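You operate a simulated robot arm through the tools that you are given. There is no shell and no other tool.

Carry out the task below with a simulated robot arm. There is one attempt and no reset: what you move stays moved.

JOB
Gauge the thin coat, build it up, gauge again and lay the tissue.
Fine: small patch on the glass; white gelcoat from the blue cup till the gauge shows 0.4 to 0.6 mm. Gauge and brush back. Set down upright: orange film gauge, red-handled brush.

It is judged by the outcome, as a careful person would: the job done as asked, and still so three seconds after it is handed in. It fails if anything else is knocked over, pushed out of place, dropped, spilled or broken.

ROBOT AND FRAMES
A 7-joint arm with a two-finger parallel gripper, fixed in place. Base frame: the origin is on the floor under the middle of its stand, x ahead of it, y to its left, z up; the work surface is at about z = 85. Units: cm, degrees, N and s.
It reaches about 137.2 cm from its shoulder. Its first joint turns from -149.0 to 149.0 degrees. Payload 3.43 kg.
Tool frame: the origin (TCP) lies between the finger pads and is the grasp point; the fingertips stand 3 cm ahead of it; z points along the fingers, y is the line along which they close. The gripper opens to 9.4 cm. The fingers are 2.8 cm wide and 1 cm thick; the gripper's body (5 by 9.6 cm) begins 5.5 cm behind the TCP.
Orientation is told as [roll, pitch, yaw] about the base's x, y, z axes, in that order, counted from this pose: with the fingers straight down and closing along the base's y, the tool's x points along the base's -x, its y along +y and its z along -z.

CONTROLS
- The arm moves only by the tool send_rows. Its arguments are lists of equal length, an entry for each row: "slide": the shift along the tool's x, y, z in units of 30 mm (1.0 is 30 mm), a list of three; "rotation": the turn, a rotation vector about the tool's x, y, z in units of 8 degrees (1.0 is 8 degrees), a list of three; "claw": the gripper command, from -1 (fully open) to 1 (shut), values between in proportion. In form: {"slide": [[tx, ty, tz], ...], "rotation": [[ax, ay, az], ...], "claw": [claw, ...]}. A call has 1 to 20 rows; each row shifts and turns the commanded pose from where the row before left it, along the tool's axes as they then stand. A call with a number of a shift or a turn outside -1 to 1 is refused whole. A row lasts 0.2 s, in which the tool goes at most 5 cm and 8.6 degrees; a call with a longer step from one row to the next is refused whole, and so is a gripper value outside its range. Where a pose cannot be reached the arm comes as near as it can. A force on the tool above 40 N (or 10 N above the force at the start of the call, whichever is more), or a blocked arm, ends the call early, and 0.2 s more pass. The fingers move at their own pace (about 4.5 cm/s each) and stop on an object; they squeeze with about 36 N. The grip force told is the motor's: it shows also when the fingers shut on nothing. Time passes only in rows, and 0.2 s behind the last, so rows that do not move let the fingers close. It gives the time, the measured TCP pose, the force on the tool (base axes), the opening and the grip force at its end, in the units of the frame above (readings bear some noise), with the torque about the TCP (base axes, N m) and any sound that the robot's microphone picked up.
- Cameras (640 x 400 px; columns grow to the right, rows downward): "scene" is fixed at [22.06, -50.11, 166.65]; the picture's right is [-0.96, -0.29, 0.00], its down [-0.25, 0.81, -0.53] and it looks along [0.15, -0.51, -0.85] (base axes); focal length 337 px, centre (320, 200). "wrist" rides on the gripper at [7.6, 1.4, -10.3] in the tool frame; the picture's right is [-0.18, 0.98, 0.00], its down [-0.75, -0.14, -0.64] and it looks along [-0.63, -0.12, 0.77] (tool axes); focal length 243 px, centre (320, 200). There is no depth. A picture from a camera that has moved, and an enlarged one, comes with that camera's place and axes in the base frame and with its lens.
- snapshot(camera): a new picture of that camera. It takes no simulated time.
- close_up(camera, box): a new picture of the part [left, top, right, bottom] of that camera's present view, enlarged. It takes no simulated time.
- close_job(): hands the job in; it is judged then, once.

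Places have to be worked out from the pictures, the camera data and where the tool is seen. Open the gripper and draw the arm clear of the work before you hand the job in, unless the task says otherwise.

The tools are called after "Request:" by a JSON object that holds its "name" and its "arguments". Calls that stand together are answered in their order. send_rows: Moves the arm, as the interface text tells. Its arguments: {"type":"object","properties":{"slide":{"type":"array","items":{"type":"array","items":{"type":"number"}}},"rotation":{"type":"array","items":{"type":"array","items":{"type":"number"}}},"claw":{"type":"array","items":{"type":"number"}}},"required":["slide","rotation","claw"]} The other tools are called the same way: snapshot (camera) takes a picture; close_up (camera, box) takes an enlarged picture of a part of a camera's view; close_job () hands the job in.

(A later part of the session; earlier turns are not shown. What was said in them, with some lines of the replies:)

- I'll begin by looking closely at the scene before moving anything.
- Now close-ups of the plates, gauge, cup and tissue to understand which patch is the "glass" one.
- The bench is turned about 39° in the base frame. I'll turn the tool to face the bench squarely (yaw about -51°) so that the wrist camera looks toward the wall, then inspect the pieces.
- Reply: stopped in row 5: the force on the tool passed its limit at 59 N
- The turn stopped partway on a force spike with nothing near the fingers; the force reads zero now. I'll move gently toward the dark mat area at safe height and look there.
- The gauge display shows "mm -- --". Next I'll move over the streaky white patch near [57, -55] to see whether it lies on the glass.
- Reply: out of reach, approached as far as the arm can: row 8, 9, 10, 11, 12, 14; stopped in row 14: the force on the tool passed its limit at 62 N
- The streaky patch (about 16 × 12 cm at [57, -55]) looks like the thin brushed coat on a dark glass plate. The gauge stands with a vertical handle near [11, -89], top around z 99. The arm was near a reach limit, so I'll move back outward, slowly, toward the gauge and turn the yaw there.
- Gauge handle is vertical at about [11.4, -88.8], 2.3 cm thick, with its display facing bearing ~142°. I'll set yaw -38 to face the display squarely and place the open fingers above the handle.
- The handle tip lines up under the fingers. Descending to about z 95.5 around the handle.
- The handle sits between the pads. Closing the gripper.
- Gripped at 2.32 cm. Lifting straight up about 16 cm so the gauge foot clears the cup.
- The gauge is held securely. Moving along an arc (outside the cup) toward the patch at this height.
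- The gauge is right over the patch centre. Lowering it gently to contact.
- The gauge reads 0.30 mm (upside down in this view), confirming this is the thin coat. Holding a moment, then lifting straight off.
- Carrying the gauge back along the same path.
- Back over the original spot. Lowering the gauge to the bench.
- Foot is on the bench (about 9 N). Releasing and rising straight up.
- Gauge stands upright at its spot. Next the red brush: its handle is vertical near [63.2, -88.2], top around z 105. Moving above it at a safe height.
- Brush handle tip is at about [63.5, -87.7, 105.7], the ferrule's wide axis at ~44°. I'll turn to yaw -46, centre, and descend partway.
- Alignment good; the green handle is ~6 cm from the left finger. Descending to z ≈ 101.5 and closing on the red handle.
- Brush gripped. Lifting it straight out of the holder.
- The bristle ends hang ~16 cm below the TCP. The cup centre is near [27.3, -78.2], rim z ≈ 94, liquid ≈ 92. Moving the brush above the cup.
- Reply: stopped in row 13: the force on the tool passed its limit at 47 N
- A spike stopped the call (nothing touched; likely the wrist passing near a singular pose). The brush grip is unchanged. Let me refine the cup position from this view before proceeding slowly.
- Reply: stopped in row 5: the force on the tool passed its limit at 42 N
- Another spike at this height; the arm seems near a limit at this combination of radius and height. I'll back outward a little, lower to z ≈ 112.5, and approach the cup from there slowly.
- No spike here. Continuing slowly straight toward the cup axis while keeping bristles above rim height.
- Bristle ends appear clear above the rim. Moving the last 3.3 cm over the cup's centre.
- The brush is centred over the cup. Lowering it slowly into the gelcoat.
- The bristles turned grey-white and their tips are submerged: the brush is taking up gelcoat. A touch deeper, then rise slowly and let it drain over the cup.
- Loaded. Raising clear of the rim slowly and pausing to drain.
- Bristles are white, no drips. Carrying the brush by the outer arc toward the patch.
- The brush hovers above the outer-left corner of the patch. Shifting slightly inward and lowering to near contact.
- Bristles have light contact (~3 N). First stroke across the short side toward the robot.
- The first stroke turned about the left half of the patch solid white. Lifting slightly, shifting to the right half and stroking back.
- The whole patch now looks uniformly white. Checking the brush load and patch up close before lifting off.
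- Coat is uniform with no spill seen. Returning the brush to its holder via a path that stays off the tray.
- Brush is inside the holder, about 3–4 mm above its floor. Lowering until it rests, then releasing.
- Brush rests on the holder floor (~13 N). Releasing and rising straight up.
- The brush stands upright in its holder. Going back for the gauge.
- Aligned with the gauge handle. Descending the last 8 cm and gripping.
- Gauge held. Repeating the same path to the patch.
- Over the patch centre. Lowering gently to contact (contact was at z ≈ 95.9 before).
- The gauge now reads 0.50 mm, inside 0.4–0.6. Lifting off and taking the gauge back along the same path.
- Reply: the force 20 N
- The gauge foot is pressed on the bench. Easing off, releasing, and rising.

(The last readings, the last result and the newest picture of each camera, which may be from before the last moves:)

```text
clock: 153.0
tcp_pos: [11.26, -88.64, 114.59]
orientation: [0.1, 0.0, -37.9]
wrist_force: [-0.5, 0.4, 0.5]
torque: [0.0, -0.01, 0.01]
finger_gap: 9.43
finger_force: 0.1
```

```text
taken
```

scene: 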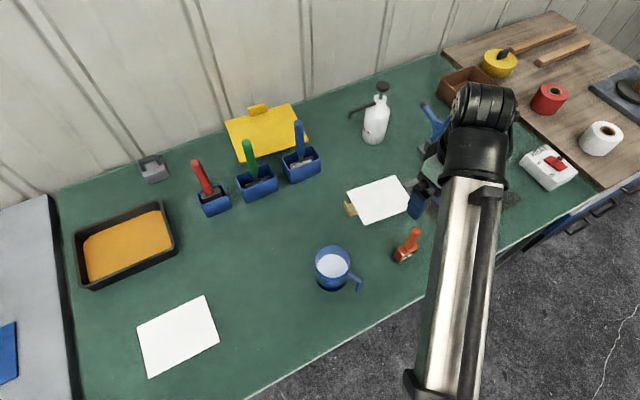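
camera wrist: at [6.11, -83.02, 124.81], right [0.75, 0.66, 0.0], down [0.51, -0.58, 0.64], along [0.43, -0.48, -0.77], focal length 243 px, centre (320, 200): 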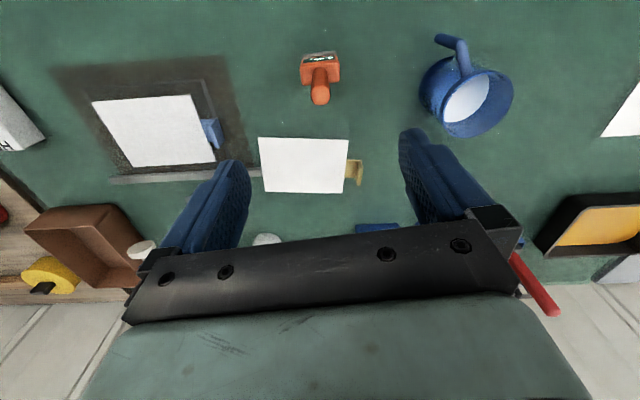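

Gauge is upright in its spot. Now I need to identify the tissue among the sheets; close-ups of both candidates.

Request:
{"name": "close_up", "arguments": {"camera": "wrist", "box": [245, 125, 375, 205]}}

Request:
{"name": "close_up", "arguments": {"camera": "wrist", "box": [80, 80, 240, 190]}}

Request:
{"name": "close_up", "arguments": {"camera": "scene", "box": [335, 165, 425, 235]}}

```text
4.92 times, centred on (310, 165) of wrist
camera zoom: at [6.11, -83.02, 124.81], right [0.75, 0.66, 0.0], down [0.51, -0.58, 0.64], along [0.43, -0.48, -0.77], focal length 1194 px, centre (369, 372)
```

zoom: 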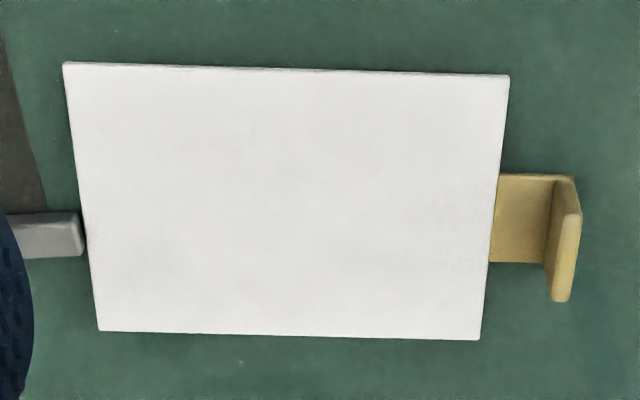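

```text
3.64 times, centred on (160, 135) of wrist
camera zoom: at [6.11, -83.02, 124.81], right [0.75, 0.66, 0.0], down [0.51, -0.58, 0.64], along [0.43, -0.48, -0.77], focal length 882 px, centre (902, 436)
```

zoom: 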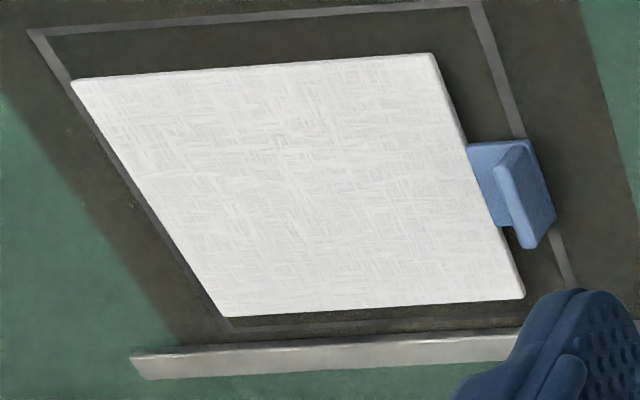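

```text
5.71 times, centred on (380, 200) of scene
camera zoom: at [22.06, -50.11, 166.65], right [-0.96, -0.29, 0.0], down [-0.25, 0.81, -0.53], along [0.15, -0.51, -0.85], focal length 1926 px, centre (-23, 200)
```

zoom: 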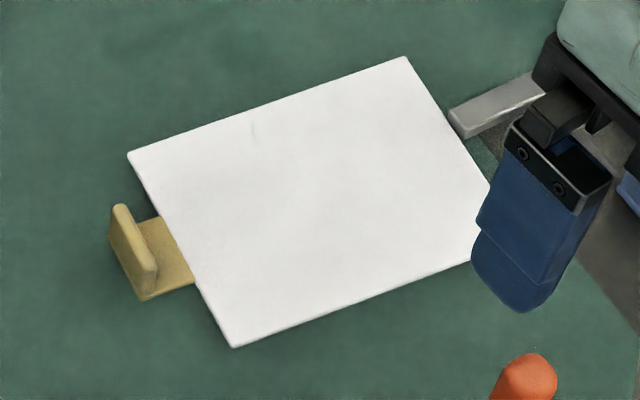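

The sheet on the dark mat shows coarse chopped strands and is thicker (glass mat); the thin plain white sheet with the tan tab is the surface tissue. I'll pick it by its upright tan tab, about [28.4, -96.9], top z ≈ 88.3. Moving above it with yaw -50.7.

Request:
{"name": "send_rows", "arguments": {"slide": [[0, 0, 0], [0, 0, 0], [0, 0, 0], [0, 0, 0], [0, 0, 0], [-0.36, 0.17, 0], [-0.72, 0.333, 0], [-0.72, 0.333, 0], [-0.72, 0.333, 0.1], [-0.72, 0.333, 0.3], [-0.72, 0.333, 0.4], [-0.72, 0.333, 0.5], [-0.72, 0.333, 0.5], [-0.36, 0.17, 0.5], [0, 0, 0.5], [0, 0, 0.3], [0, 0, 0]], "rotation": [[0, 0, 0.32], [0, 0, 0.32], [0, 0, 0.32], [0, 0, 0.32], [0, 0, 0.32], [0, 0, 0], [0, 0, 0], [0, 0, 0], [0, 0, 0], [0, 0, 0], [0, 0, 0], [0, 0, 0], [0, 0, 0], [0, 0, 0], [0, 0, 0], [0, 0, 0], [0, 0, 0]], "claw": [-1, -1, -1, -1, -1, -0.5, 0, 0.36, 0.36, 0.36, 0.36, 0.36, 0.36, 0.36, 0.36, 0.36, 0.36]}}

Request:
{"name": "snapshot", "arguments": {"camera": "wrist"}}

Request:
{"name": "snapshot", "arguments": {"camera": "scene"}}

```text
clock: 156.6
tcp_pos: [28.56, -96.91, 105.34]
orientation: [0.1, 0.1, -50.9]
wrist_force: [-0.9, -0.1, -0.2]
torque: [-0.02, 0.04, 0.0]
finger_gap: 3.02
finger_force: 0.1
```

```text
taken
camera wrist: at [24.72, -90.3, 115.55], right [0.88, 0.48, 0.0], down [0.37, -0.68, 0.64], along [0.31, -0.56, -0.77], focal length 243 px, centre (320, 200)
```

wrist: 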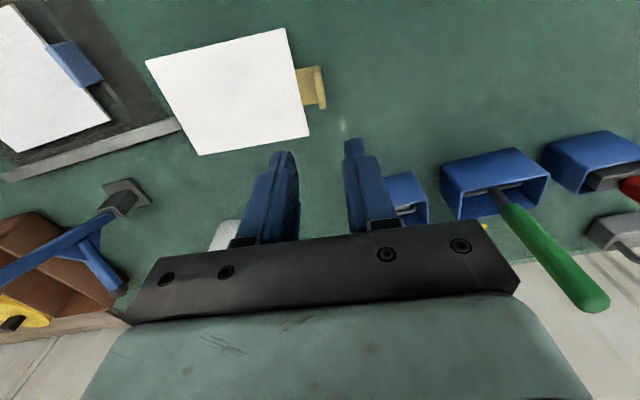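

```text
taken
```

scene: 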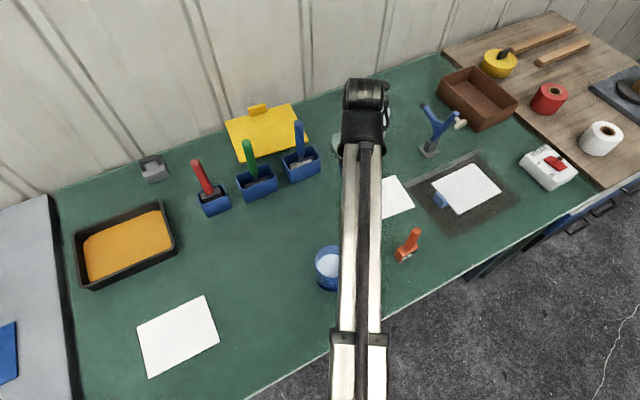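

Request:
{"name": "close_up", "arguments": {"camera": "wrist", "box": [260, 40, 380, 180]}}

Request:
{"name": "close_up", "arguments": {"camera": "wrist", "box": [290, 50, 350, 120]}}

```text
2.86 times, centred on (320, 110) of wrist
camera zoom: at [24.72, -90.3, 115.55], right [0.88, 0.48, 0.0], down [0.37, -0.68, 0.64], along [0.31, -0.56, -0.77], focal length 693 px, centre (320, 457)
```

zoom: 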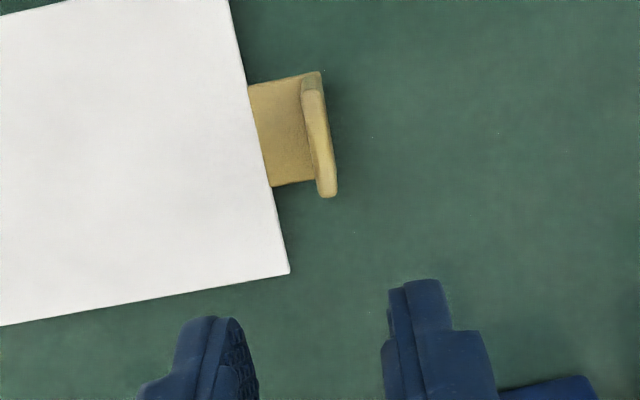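

```text
5.71 times, centred on (320, 85) of wrist
camera zoom: at [24.72, -90.3, 115.55], right [0.88, 0.48, 0.0], down [0.37, -0.68, 0.64], along [0.31, -0.56, -0.77], focal length 1386 px, centre (320, 857)
```

zoom: 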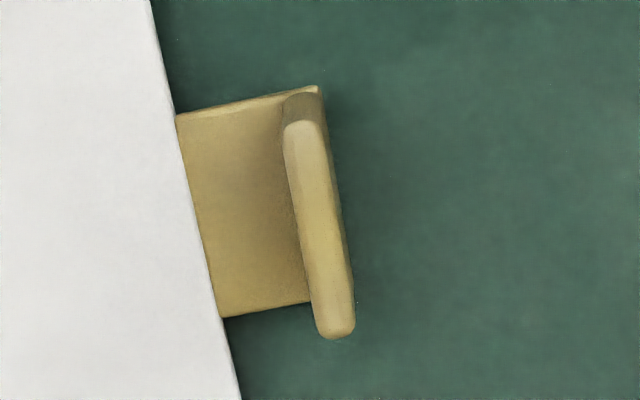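

Tab plate centre confirmed at [28.4, -96.85], top z ≈ 88, facing along tool y. Narrowing the gap to ~2.6 cm and descending around it.

Request:
{"name": "send_rows", "arguments": {"slide": [[0.05, -0.02, 0.3], [0, 0, 0.6], [0, 0, 0.8], [0, 0, 0.8], [0, 0, 0.7], [0, 0, 0.6], [0, 0, 0.4], [0, 0, 0.3], [0, 0, 0]], "rotation": [[0, 0, 0], [0, 0, 0], [0, 0, 0], [0, 0, 0], [0, 0, 0], [0, 0, 0], [0, 0, 0], [0, 0, 0], [0, 0, 0]], "claw": [0.45, 0.45, 0.45, 0.45, 0.45, 0.45, 0.45, 0.45, 0.45]}}

Request:
{"name": "close_up", "arguments": {"camera": "wrist", "box": [240, 60, 400, 200]}}

```text
clock: 158.6
tcp_pos: [28.31, -96.86, 91.78]
orientation: [0.1, 0.1, -50.7]
wrist_force: [1.0, -0.1, -0.8]
torque: [0.04, 0.02, 0.0]
finger_gap: 2.6
finger_force: 0.0
```

```text
2.86 times, centred on (320, 130) of wrist
camera zoom: at [24.6, -90.2, 102.05], right [0.88, 0.48, 0.0], down [0.37, -0.68, 0.64], along [0.31, -0.56, -0.77], focal length 693 px, centre (320, 400)
```

zoom: 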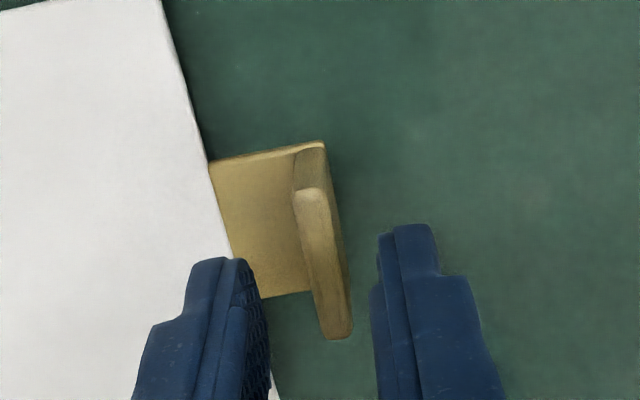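

Request:
{"name": "send_rows", "arguments": {"slide": [[0, 0, 0.2], [0, 0, 0.3], [0, 0, 0.2], [0, 0, 0.1], [0, 0, 0.05], [0, 0, 0]], "rotation": [[0, 0, 0], [0, 0, 0], [0, 0, 0], [0, 0, 0], [0, 0, 0], [0, 0, 0]], "claw": [0.45, 0.45, 0.45, 0.45, 0.45, 0.45]}}

Request:
{"name": "close_up", "arguments": {"camera": "wrist", "box": [240, 60, 400, 200]}}

```text
clock: 160.0
tcp_pos: [28.51, -96.83, 89.23]
orientation: [0.2, 0.2, -50.9]
wrist_force: [0.2, -0.4, 0.5]
torque: [0.01, 0.0, 0.0]
finger_gap: 2.59
finger_force: 0.1
```

```text
2.86 times, centred on (320, 130) of wrist
camera zoom: at [24.58, -90.17, 99.49], right [0.88, 0.48, 0.0], down [0.37, -0.68, 0.64], along [0.31, -0.56, -0.77], focal length 693 px, centre (320, 400)
```

zoom: 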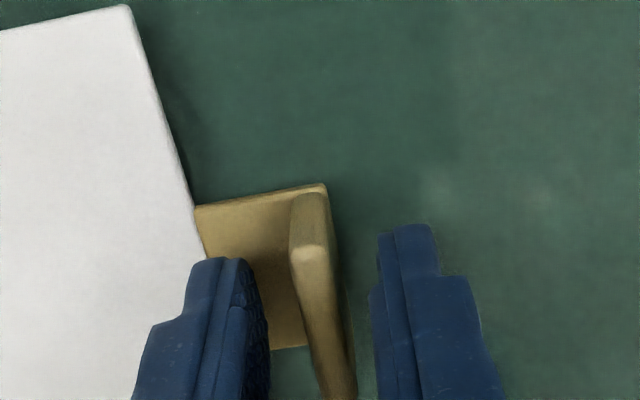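

The plate is between the fingers with the tips ~1 cm above the bench. Closing.

Request:
{"name": "send_rows", "arguments": {"slide": [[0, 0, 0], [0, 0, 0], [0, 0, 0], [0, 0, 0], [0, 0, 0]], "rotation": [[0, 0, 0], [0, 0, 0], [0, 0, 0], [0, 0, 0], [0, 0, 0]], "claw": [0.7, 1, 1, 1, 1]}}

Request:
{"name": "snapshot", "arguments": {"camera": "wrist"}}

```text
clock: 161.2
tcp_pos: [28.4, -96.85, 89.29]
orientation: [0.3, 0.0, -50.8]
wrist_force: [2.0, 1.6, 0.8]
torque: [-0.01, 0.02, 0.15]
finger_gap: 0.64
finger_force: 36.4
```

```text
taken
camera wrist: at [24.6, -90.16, 99.5], right [0.88, 0.48, 0.0], down [0.37, -0.68, 0.64], along [0.31, -0.56, -0.77], focal length 243 px, centre (320, 200)
```

wrist: 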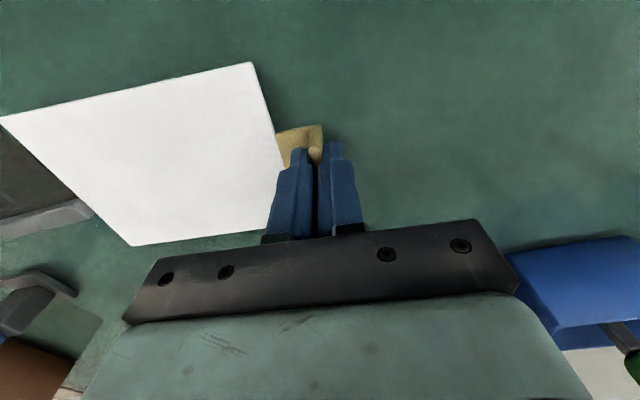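

Tab gripped (0.64 cm). Lifting a few centimetres and checking that the sheet comes up flat.

Request:
{"name": "send_rows", "arguments": {"slide": [[0, 0, -0.1], [0, 0, -0.2], [0, 0, -0.3], [0, 0, -0.3], [0, 0, -0.3], [0, 0, -0.2], [0, 0, 0]], "rotation": [[0, 0, 0], [0, 0, 0], [0, 0, 0], [0, 0, 0], [0, 0, 0], [0, 0, 0], [0, 0, 0]], "claw": [1, 1, 1, 1, 1, 1, 1]}}

Request:
{"name": "snapshot", "arguments": {"camera": "wrist"}}

Request:
{"name": "close_up", "arguments": {"camera": "scene", "box": [310, 130, 450, 250]}}

```text
clock: 162.8
tcp_pos: [28.42, -96.88, 93.62]
orientation: [0.2, 0.1, -50.8]
wrist_force: [-0.7, -0.4, -0.2]
torque: [0.01, 0.02, 0.0]
finger_gap: 0.66
finger_force: 36.1
```

```text
taken
camera wrist: at [24.62, -90.15, 103.7], right [0.88, 0.48, 0.0], down [0.37, -0.68, 0.64], along [0.31, -0.56, -0.77], focal length 243 px, centre (320, 200)
```

wrist: 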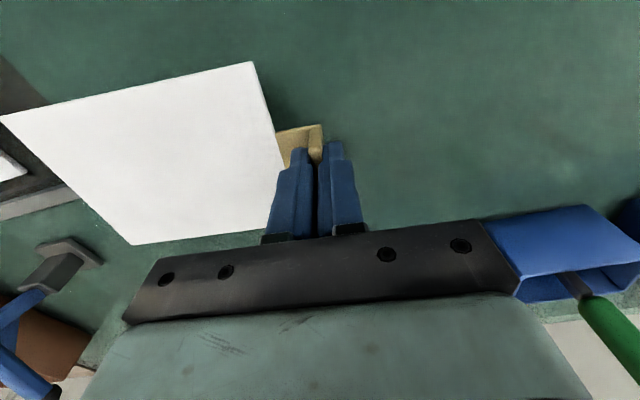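

```text
3.33 times, centred on (380, 190) of scene
camera zoom: at [22.06, -50.11, 166.65], right [-0.96, -0.29, 0.0], down [-0.25, 0.81, -0.53], along [0.15, -0.51, -0.85], focal length 1124 px, centre (120, 233)
```

zoom: 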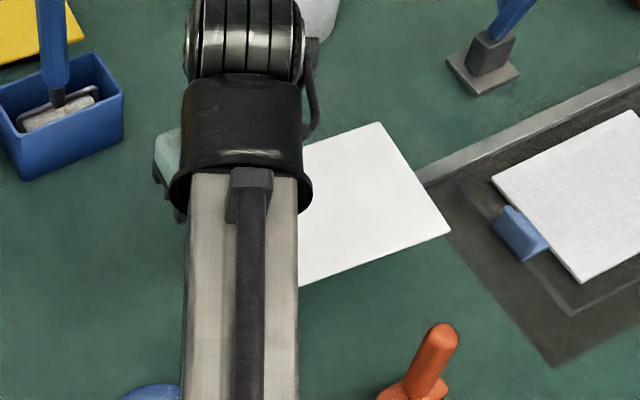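

The sheet is rigid and hangs flat; its centre is at tool (-0.4, -10.65), aligned with the tool axes. Lifting to z ≈ 110 and carrying it toward the patch.

Request:
{"name": "send_rows", "arguments": {"slide": [[0, 0, -0.3], [0, 0, -0.6], [0, 0, -0.7], [0, 0, -0.7], [0, 0, -0.7], [0, 0, -0.7], [0, 0, -0.7], [0, 0, -0.6], [0, 0, -0.3], [0.05, 0.3, -0.1], [0.1, 0.6, 0], [0.1, 0.69, 0], [0.1, 0.69, 0], [0.1, 0.69, 0], [0.1, 0.69, 0], [0.1, 0.69, 0], [0.1, 0.69, 0], [0.1, 0.69, 0], [0.1, 0.69, 0], [0.1, 0.69, 0]], "rotation": [[0, 0, 0], [0, 0, 0], [0, 0, 0], [0, 0, 0], [0, 0, 0], [0, 0, 0], [0, 0, 0], [0, 0, 0], [0, 0, 0], [0, 0, 0], [0, 0, 0], [0, 0, 0], [0, 0, 0], [0, 0, 0], [0, 0, 0], [0, 0, 0], [0, 0, 0], [0, 0, 0], [0, 0, 0], [0, 0, 0]], "claw": [1, 1, 1, 1, 1, 1, 1, 1, 1, 1, 1, 1, 1, 1, 1, 1, 1, 1, 1, 1]}}

Request:
{"name": "snapshot", "arguments": {"camera": "wrist"}}

Request:
{"name": "snapshot", "arguments": {"camera": "scene"}}

```text
clock: 167.0
tcp_pos: [42.93, -80.88, 109.77]
orientation: [0.1, 0.1, -50.9]
wrist_force: [0.4, -0.2, 0.1]
torque: [0.0, -0.04, -0.01]
finger_gap: 0.67
finger_force: 36.2
```

```text
taken
camera wrist: at [39.13, -74.16, 120.07], right [0.88, 0.48, 0.0], down [0.37, -0.68, 0.64], along [0.31, -0.56, -0.77], focal length 243 px, centre (320, 200)
```

wrist: 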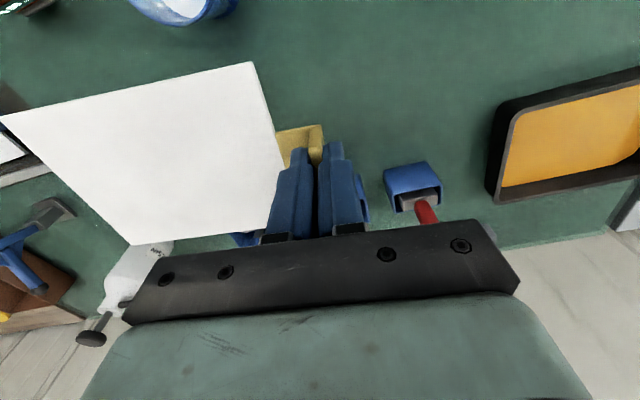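

```text
taken
```

scene: 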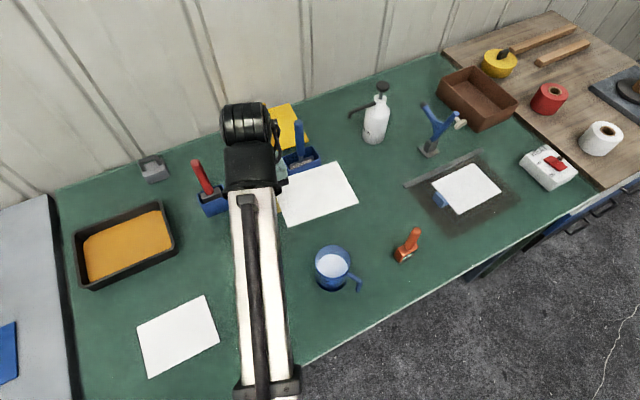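

Request:
{"name": "send_rows", "arguments": {"slide": [[0.07, 0.35, 0], [0.155, 0.7, 0], [0.155, 0.7, 0], [0.155, 0.7, 0], [0.155, 0.7, 0], [0.155, 0.7, 0], [0.155, 0.7, 0.05], [0.155, 0.7, 0.1], [0.155, 0.7, 0.1], [0.155, 0.7, 0.1], [0.155, 0.7, 0.1], [0.1, 0.4, 0.1], [0, 0, 0]], "rotation": [[0, 0, 0], [0, 0, 0], [0, 0, 0], [0, 0, 0], [0, 0, 0], [0, 0, 0], [0, 0, 0], [0, 0, 0], [0, 0, 0], [0, 0, 0], [0, 0, 0], [0, 0, 0], [0, 0, 0]], "claw": [1, 1, 1, 1, 1, 1, 1, 1, 1, 1, 1, 1, 1]}}

Request:
{"name": "snapshot", "arguments": {"camera": "wrist"}}

```text
clock: 169.8
tcp_pos: [57.64, -62.25, 108.21]
orientation: [0.2, 0.1, -50.9]
wrist_force: [0.0, -0.1, 0.7]
torque: [0.0, -0.01, 0.02]
finger_gap: 0.65
finger_force: 35.8
```

```text
taken
camera wrist: at [53.93, -55.52, 118.43], right [0.88, 0.48, 0.0], down [0.37, -0.68, 0.64], along [0.31, -0.56, -0.77], focal length 243 px, centre (320, 200)
```

wrist: 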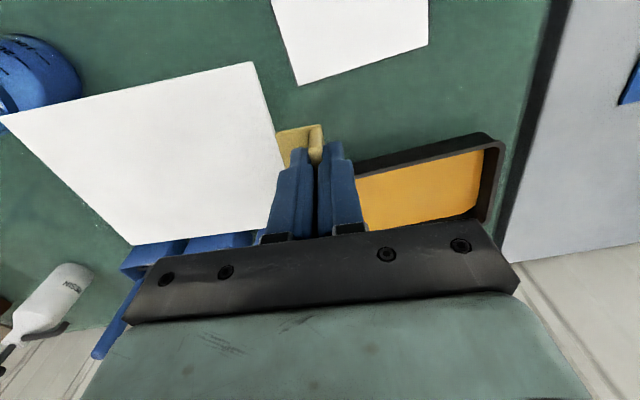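

Request:
{"name": "send_rows", "arguments": {"slide": [[0.14, 0.28, 0.1], [0.28, 0.55, 0.2], [0.28, 0.55, 0.25], [0.28, 0.55, 0.25], [0.28, 0.55, 0.25], [0.28, 0.55, 0.25], [0.28, 0.55, 0.25], [0.28, 0.55, 0.25], [0.28, 0.55, 0.2], [0.14, 0.28, 0.1], [0, 0, 0], [0, 0, 0], [0, 0, 0], [0, 0, 0]], "rotation": [[0, 0, 0], [0, 0, 0], [0, 0, 0], [0, 0, 0], [0, 0, 0], [0, 0, 0], [0, 0, 0], [0, 0, 0], [0, 0, 0], [0, 0, 0], [0, 0, -0.23], [0, 0, -0.23], [0, 0, -0.23], [0, 0, 0]], "claw": [1, 1, 1, 1, 1, 1, 1, 1, 1, 1, 1, 1, 1, 1]}}

Request:
{"name": "snapshot", "arguments": {"camera": "wrist"}}

Request:
{"name": "snapshot", "arguments": {"camera": "scene"}}

```text
clock: 172.8
tcp_pos: [64.35, -46.9, 101.94]
orientation: [0.3, 0.1, -45.2]
wrist_force: [0.1, 0.0, -0.6]
torque: [0.07, -0.04, 0.01]
finger_gap: 0.69
finger_force: 35.0
```

```text
taken
camera wrist: at [59.99, -40.68, 112.23], right [0.83, 0.56, 0.0], down [0.43, -0.64, 0.64], along [0.36, -0.53, -0.77], focal length 243 px, centre (320, 200)
```

wrist: 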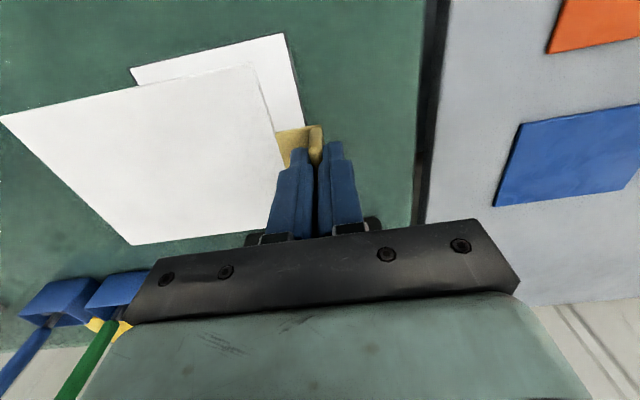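

```text
taken
```

scene: 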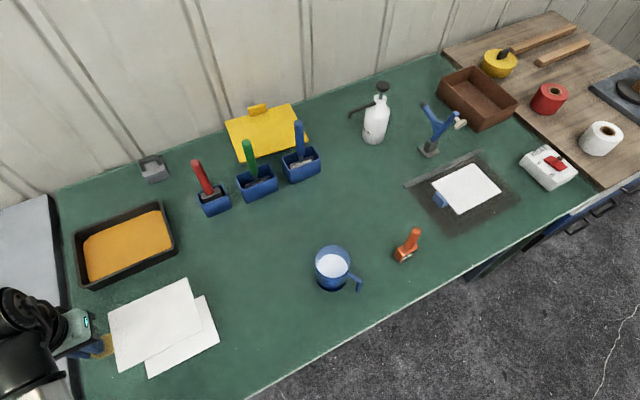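

Request:
{"name": "close_up", "arguments": {"camera": "scene", "box": [80, 260, 240, 390]}}

Request:
{"name": "close_up", "arguments": {"camera": "wrist", "box": [100, 10, 340, 160]}}

```text
3.08 times, centred on (160, 325) of scene
camera zoom: at [22.06, -50.11, 166.65], right [-0.96, -0.29, 0.0], down [-0.25, 0.81, -0.53], along [0.15, -0.51, -0.85], focal length 1037 px, centre (812, -185)
```

zoom: 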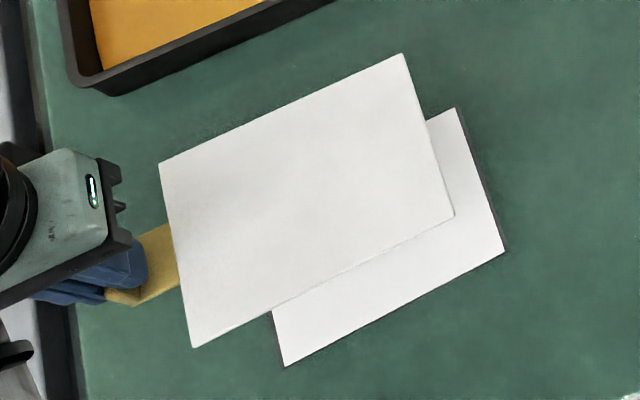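

```text
2.67 times, centred on (220, 85) of wrist
camera zoom: at [59.99, -40.68, 112.23], right [0.83, 0.56, 0.0], down [0.43, -0.64, 0.64], along [0.36, -0.53, -0.77], focal length 647 px, centre (587, 507)
```

zoom: 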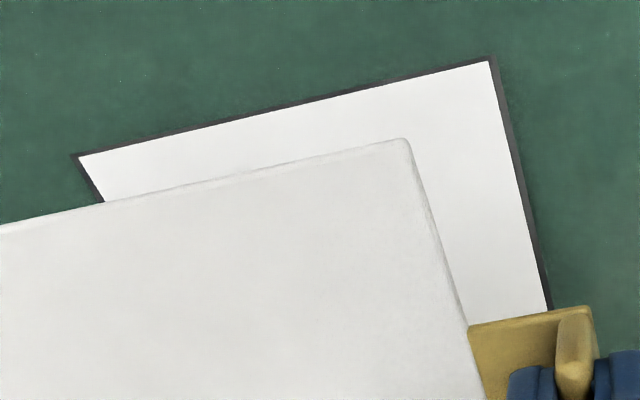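

Scene geometry shows the sheet corners within ~1 mm of the patch corners in plan, angles matching within 0.5°. Lowering straight down to about 1.5 cm above the patch.

Request:
{"name": "send_rows", "arguments": {"slide": [[0, 0, 0.2], [0, 0, 0.4], [0, 0, 0.5], [0, 0, 0.5], [0, 0, 0.5], [0, 0, 0.5], [0, 0, 0.5], [0, 0, 0.3], [0, 0, 0.2], [0, 0, 0]], "rotation": [[0, 0, 0], [0, 0, 0], [0, 0, 0], [0, 0, 0], [0, 0, 0], [0, 0, 0], [0, 0, 0], [0, 0, 0], [0, 0, 0], [0, 0, 0]], "claw": [1, 1, 1, 1, 1, 1, 1, 1, 1, 1]}}

Request:
{"name": "close_up", "arguments": {"camera": "scene", "box": [80, 260, 240, 390]}}

Request:
{"name": "close_up", "arguments": {"camera": "wrist", "box": [0, 20, 340, 250]}}

```text
clock: 175.0
tcp_pos: [64.22, -46.82, 91.1]
orientation: [0.2, 0.0, -45.2]
wrist_force: [-0.2, -0.8, -1.2]
torque: [0.0, -0.05, 0.0]
finger_gap: 0.64
finger_force: 36.4
```

```text
3.08 times, centred on (160, 325) of scene
camera zoom: at [22.06, -50.11, 166.65], right [-0.96, -0.29, 0.0], down [-0.25, 0.81, -0.53], along [0.15, -0.51, -0.85], focal length 1037 px, centre (812, -185)
```

zoom: 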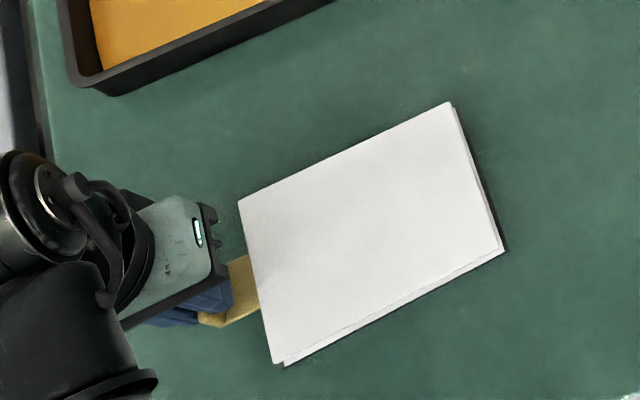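

```text
1.74 times, centred on (170, 135) of wrist
camera zoom: at [59.92, -40.59, 101.43], right [0.83, 0.56, 0.0], down [0.43, -0.64, 0.64], along [0.36, -0.53, -0.77], focal length 422 px, centre (581, 313)
```

zoom: 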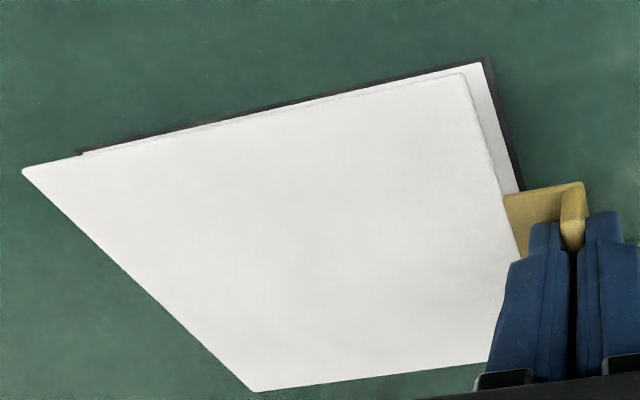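

Alignment holds to ~1–2 mm. Making a tiny correction and lowering the last 1.7 cm slowly.

Request:
{"name": "send_rows", "arguments": {"slide": [[-0.03, 0.03, 0.1], [0, 0, 0.15], [0, 0, 0.12], [0, 0, 0.08], [0, 0, 0.06], [0, 0, 0.04], [0, 0, 0]], "rotation": [[0, 0, 0], [0, 0, 0], [0, 0, 0], [0, 0, 0], [0, 0, 0], [0, 0, 0], [0, 0, 0]], "claw": [1, 1, 1, 1, 1, 1, 1]}}

Request:
{"name": "close_up", "arguments": {"camera": "scene", "box": [110, 280, 230, 390]}}

```text
clock: 176.6
tcp_pos: [64.51, -47.06, 89.55]
orientation: [0.2, 0.1, -45.2]
wrist_force: [-0.7, 0.0, 0.7]
torque: [-0.08, 0.11, -0.05]
finger_gap: 0.64
finger_force: 35.7
```

```text
3.64 times, centred on (170, 335) of scene
camera zoom: at [22.06, -50.11, 166.65], right [-0.96, -0.29, 0.0], down [-0.25, 0.81, -0.53], along [0.15, -0.51, -0.85], focal length 1226 px, centre (866, -291)
```

zoom: 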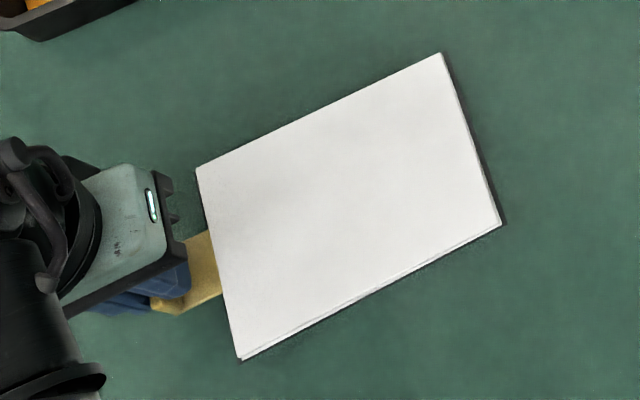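

Request:
{"name": "send_rows", "arguments": {"slide": [[0, 0, 0.04], [0, 0, 0.03], [0, 0, 0]], "rotation": [[0, 0, 0], [0, 0, 0], [0, 0, 0]], "claw": [1, 1, 1]}}

Request:
{"name": "close_up", "arguments": {"camera": "scene", "box": [110, 280, 230, 390]}}

Request:
{"name": "snapshot", "arguments": {"camera": "wrist"}}

```text
clock: 177.4
tcp_pos: [64.62, -46.97, 89.29]
orientation: [0.1, 0.1, -45.4]
wrist_force: [-0.1, -0.5, 1.9]
torque: [-0.23, 0.15, 0.08]
finger_gap: 0.67
finger_force: 36.1
```

```text
3.64 times, centred on (170, 335) of scene
camera zoom: at [22.06, -50.11, 166.65], right [-0.96, -0.29, 0.0], down [-0.25, 0.81, -0.53], along [0.15, -0.51, -0.85], focal length 1226 px, centre (866, -291)
```

zoom: 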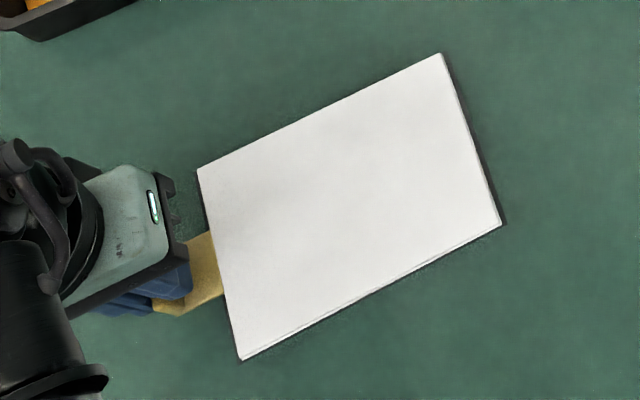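

```text
taken
camera wrist: at [60.16, -40.6, 99.57], right [0.83, 0.56, 0.0], down [0.43, -0.64, 0.64], along [0.36, -0.53, -0.77], focal length 243 px, centre (320, 200)
```

wrist: 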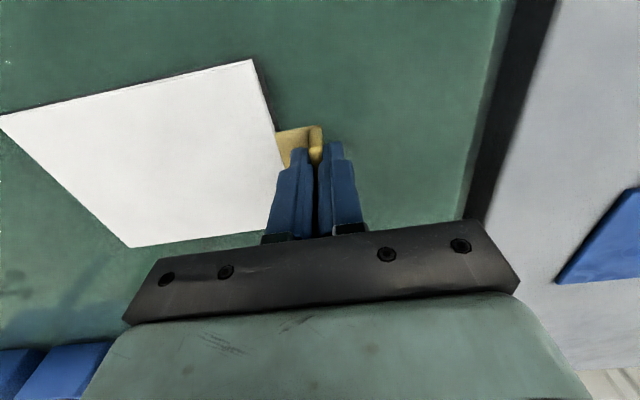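

Light contact with the patch (~3 N). Pressing half a millimetre more, then releasing with a small opening so the inner finger stays clear of the sheet.

Request:
{"name": "send_rows", "arguments": {"slide": [[0, 0, 0.02], [0, 0, 0], [0, 0, 0], [0, 0, 0], [0, 0, 0], [0, 0, 0], [0, 0, 0]], "rotation": [[0, 0, 0], [0, 0, 0], [0, 0, 0], [0, 0, 0], [0, 0, 0], [0, 0, 0], [0, 0, 0]], "claw": [1, 1, 0.8, 0.65, 0.5, 0.45, 0.45]}}

Request:
{"name": "snapshot", "arguments": {"camera": "wrist"}}

Request:
{"name": "close_up", "arguments": {"camera": "scene", "box": [110, 280, 230, 390]}}

```text
clock: 179.0
tcp_pos: [64.54, -46.89, 89.21]
orientation: [0.2, 0.1, -45.4]
wrist_force: [0.1, 1.0, 0.4]
torque: [-0.01, -0.02, -0.02]
finger_gap: 2.59
finger_force: 0.1
```

```text
taken
camera wrist: at [60.16, -40.62, 99.5], right [0.83, 0.56, 0.0], down [0.43, -0.64, 0.64], along [0.36, -0.53, -0.77], focal length 243 px, centre (320, 200)
```

wrist: 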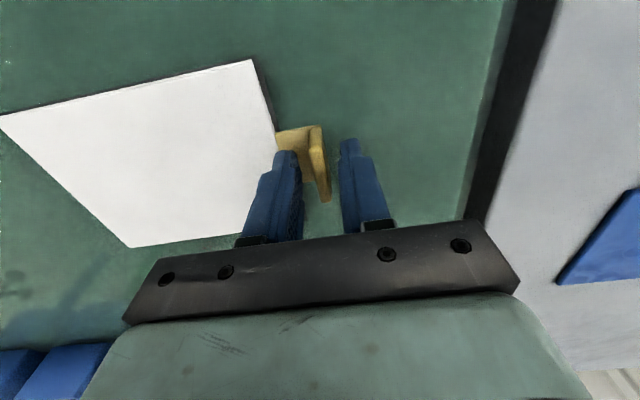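

```text
3.64 times, centred on (170, 335) of scene
camera zoom: at [22.06, -50.11, 166.65], right [-0.96, -0.29, 0.0], down [-0.25, 0.81, -0.53], along [0.15, -0.51, -0.85], focal length 1226 px, centre (866, -291)
```

zoom: 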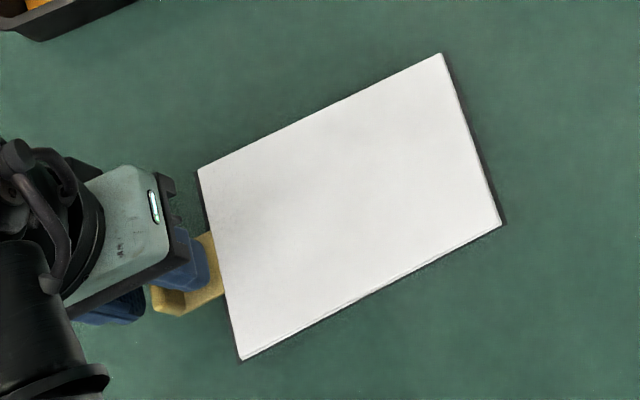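

Released; the tissue lies on the patch and the tab stands free. Rising straight up, then moving the arm clear.

Request:
{"name": "send_rows", "arguments": {"slide": [[0, 0, -0.1], [0, 0, -0.2], [0, 0, -0.4], [0, 0, -0.6], [0, 0, -0.6], [0, 0, -0.6], [0, 0, -0.6], [0, 0, -0.6], [0, 0, -0.4], [0, 0, -0.2], [0, 0, 0]], "rotation": [[0, 0, 0], [0, 0, 0], [0, 0, 0], [0, 0, 0], [0, 0, 0], [0, 0, 0], [0, 0, 0], [0, 0, 0], [0, 0, 0], [0, 0, 0], [0, 0, 0]], "claw": [0.45, 0.45, 0.45, 0.45, 0.45, 0.3, 0, -0.5, -1, -1, -1]}}

Request:
{"name": "snapshot", "arguments": {"camera": "wrist"}}

Request:
{"name": "snapshot", "arguments": {"camera": "scene"}}

```text
clock: 181.4
tcp_pos: [64.59, -47.1, 102.06]
orientation: [0.2, 0.1, -45.3]
wrist_force: [-0.1, -0.4, -0.2]
torque: [0.01, 0.03, -0.06]
finger_gap: 9.38
finger_force: 0.0
```

```text
taken
camera wrist: at [60.1, -40.77, 112.36], right [0.83, 0.56, 0.0], down [0.43, -0.64, 0.64], along [0.36, -0.53, -0.77], focal length 243 px, centre (320, 200)
```

wrist: 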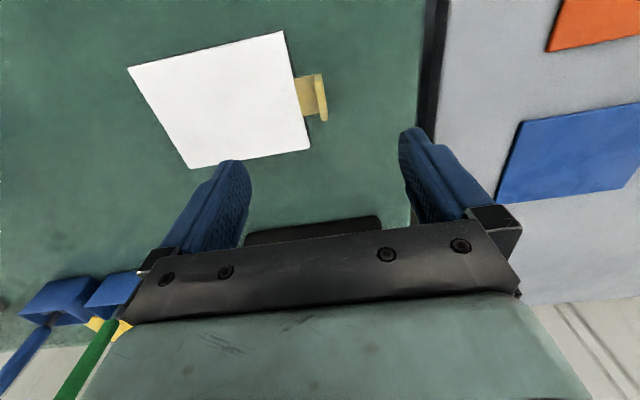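

```text
taken
```

scene: 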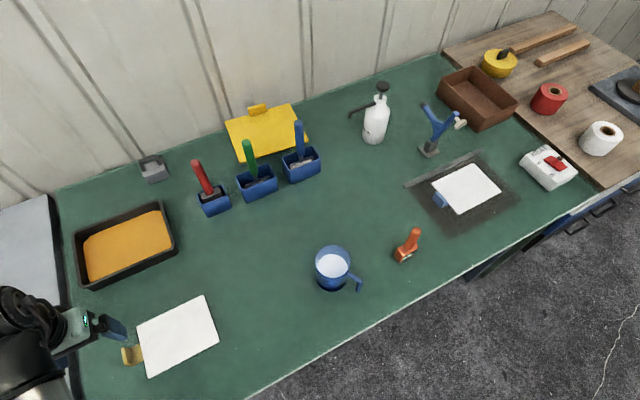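

Request:
{"name": "close_up", "arguments": {"camera": "scene", "box": [110, 280, 230, 390]}}

Request:
{"name": "close_up", "arguments": {"camera": "wrist", "box": [110, 10, 350, 180]}}

Request:
{"name": "close_up", "arguments": {"camera": "scene", "box": [300, 215, 440, 305]}}

Request:
{"name": "close_up", "arguments": {"camera": "scene", "box": [130, 110, 330, 230]}}

```text
3.64 times, centred on (170, 335) of scene
camera zoom: at [22.06, -50.11, 166.65], right [-0.96, -0.29, 0.0], down [-0.25, 0.81, -0.53], along [0.15, -0.51, -0.85], focal length 1226 px, centre (866, -291)
```

zoom: 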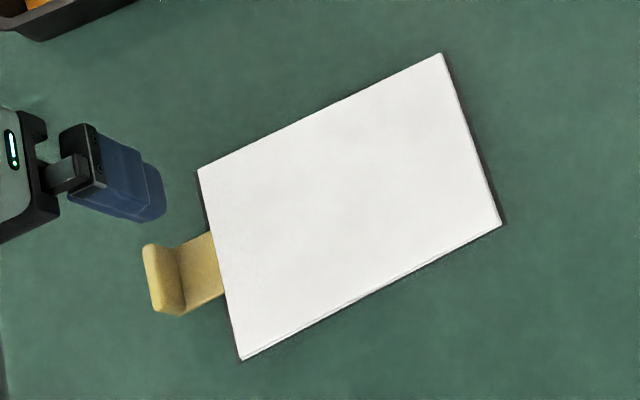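

```text
2.35 times, centred on (230, 95) of wrist
camera zoom: at [60.1, -40.77, 112.36], right [0.83, 0.56, 0.0], down [0.43, -0.64, 0.64], along [0.36, -0.53, -0.77], focal length 571 px, centre (532, 447)
```

zoom: 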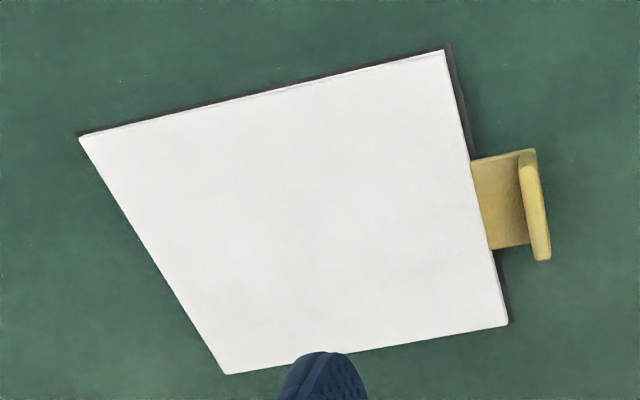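

```text
4.44 times, centred on (370, 260) of scene
camera zoom: at [22.06, -50.11, 166.65], right [-0.96, -0.29, 0.0], down [-0.25, 0.81, -0.53], along [0.15, -0.51, -0.85], focal length 1498 px, centre (98, -67)
```

zoom: 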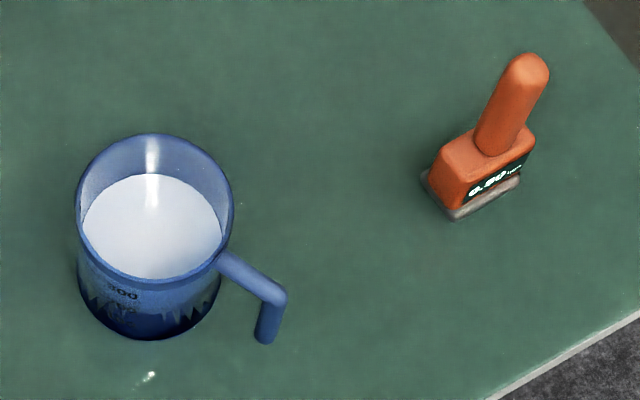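

```text
3.20 times, centred on (230, 170) of scene
camera zoom: at [22.06, -50.11, 166.65], right [-0.96, -0.29, 0.0], down [-0.25, 0.81, -0.53], along [0.15, -0.51, -0.85], focal length 1079 px, centre (608, 296)
```

zoom: 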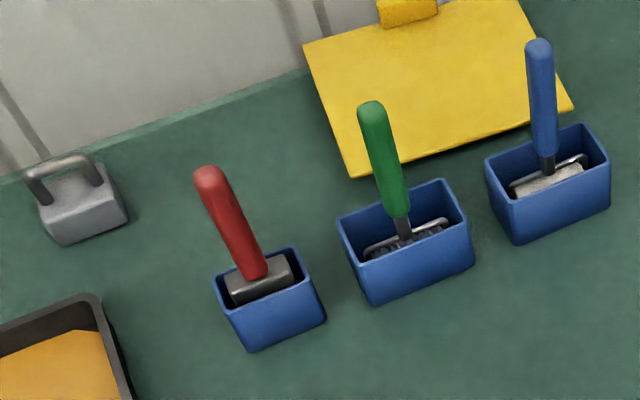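

The tissue lies flat and square over the patch, gauge (showing 0.50) and brush stand upright in their places, and nothing else has moved. Drawing the arm clear of the patch before handing in.

Request:
{"name": "send_rows", "arguments": {"slide": [[-0.1, -0.3, -0.15], [-0.21, -0.63, -0.25], [-0.21, -0.63, -0.25], [-0.21, -0.63, -0.25], [-0.21, -0.63, -0.25], [-0.21, -0.63, -0.25], [-0.21, -0.63, -0.25], [-0.21, -0.63, -0.25], [-0.21, -0.63, -0.25], [-0.21, -0.63, -0.25], [-0.21, -0.63, -0.25], [-0.21, -0.63, -0.25], [-0.21, -0.63, -0.25], [-0.1, -0.3, -0.1], [0, 0, 0], [0, 0, 0]], "rotation": [[0, 0, 0], [0, 0, 0], [0, 0, 0], [0, 0, 0], [0, 0, 0], [0, 0, 0], [0, 0, 0], [0, 0, 0], [0, 0, 0], [0, 0, 0], [0, 0, 0], [0, 0, 0], [0, 0, 0], [0, 0, 0], [0, 0, 0], [0, 0, 0]], "claw": [-1, -1, -1, -1, -1, -1, -1, -1, -1, -1, -1, -1, -1, -1, -1, -1]}}

Request:
{"name": "snapshot", "arguments": {"camera": "wrist"}}

Request:
{"name": "snapshot", "arguments": {"camera": "scene"}}

```text
clock: 184.8
tcp_pos: [52.77, -69.85, 111.87]
orientation: [0.2, 0.1, -45.3]
wrist_force: [0.0, 1.1, -0.1]
torque: [0.04, -0.01, -0.01]
finger_gap: 9.42
finger_force: 0.1
```

```text
taken
camera wrist: at [48.35, -63.68, 122.08], right [0.83, 0.56, 0.0], down [0.43, -0.64, 0.64], along [0.36, -0.53, -0.77], focal length 243 px, centre (320, 200)
```

wrist: 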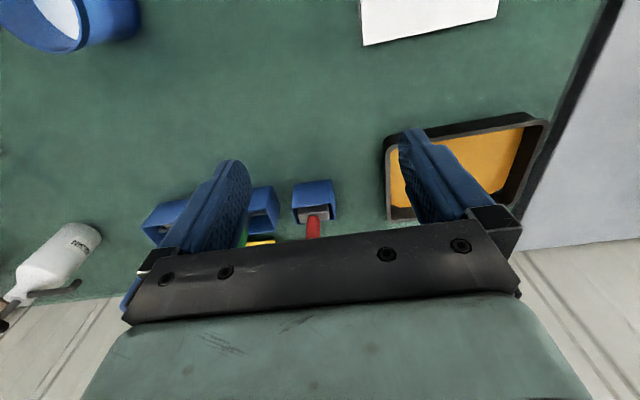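

```text
taken
```

scene: 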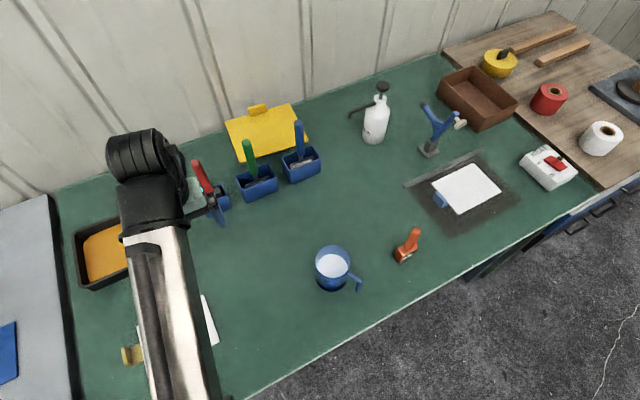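

The gripper is open and well above everything; I'll shift a little further so that the forearm is not over the patch either.

Request:
{"name": "send_rows", "arguments": {"slide": [[0.02, -0.3, 0], [0.03, -0.55, 0], [0.03, -0.55, 0], [0.03, -0.55, 0], [0.03, -0.55, 0], [0.03, -0.55, 0], [0.03, -0.55, 0], [0.03, -0.55, 0], [0.03, -0.55, 0], [0.03, -0.55, 0], [0.03, -0.55, 0], [0.02, -0.3, 0], [0, 0, 0], [0, 0, 0]], "rotation": [[0, 0, 0], [0, 0, 0], [0, 0, 0], [0, 0, 0], [0, 0, 0], [0, 0, 0], [0, 0, 0], [0, 0, 0], [0, 0, 0], [0, 0, 0], [0, 0, 0], [0, 0, 0], [0, 0, 0], [0, 0, 0]], "claw": [-1, -1, -1, -1, -1, -1, -1, -1, -1, -1, -1, -1, -1, -1]}}

Request:
{"name": "snapshot", "arguments": {"camera": "scene"}}

```text
clock: 187.8
tcp_pos: [39.19, -82.12, 111.73]
orientation: [0.2, 0.1, -45.3]
wrist_force: [0.3, 0.2, -1.3]
torque: [-0.01, 0.01, -0.04]
finger_gap: 9.39
finger_force: 0.1
```

```text
taken
```

scene: 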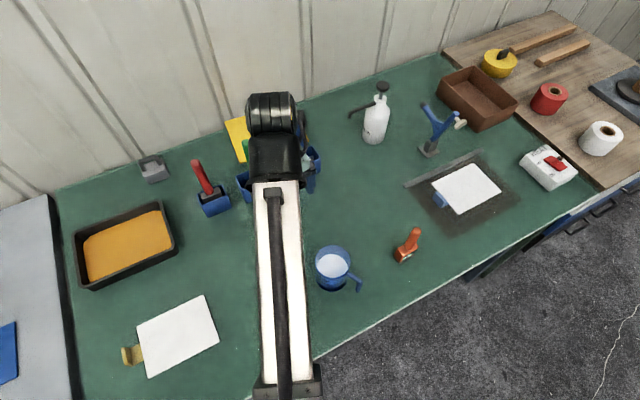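

Everything is in place: the coat reads 0.50 mm, the tissue is laid on the patch, gauge and brush are back upright, and the open gripper is clear. Handing the job in.

Request:
{"name": "close_job", "arguments": {}}

```text
The job is handed in.
```

The job is done and handed in. The coat first gauged 0.30 mm. After one dip from the blue cup and two strokes it gauged 0.50 mm at the centre of the patch, inside the 0.4 to 0.6 range.

- **Tissue:** I took the thin plain white sheet with the tan tab to be the tissue, since the other white sheet showed coarse strands like glass mat. It lies flat and square over the patch, within about 3 mm at the edges.
- **Gauge and brush:** The orange gauge stands upright at its original spot, and the red-handled brush is upright in its holder.
- **Rest of the bench:** In the pictures nothing else was moved, knocked over or spilled. The gripper is open and the arm is clear of the patch.

Four moves stopped early on force spikes. In each case the fingers and tools were in open air and touching nothing, so I took it as the arm nearing a joint limit and continued more slowly.
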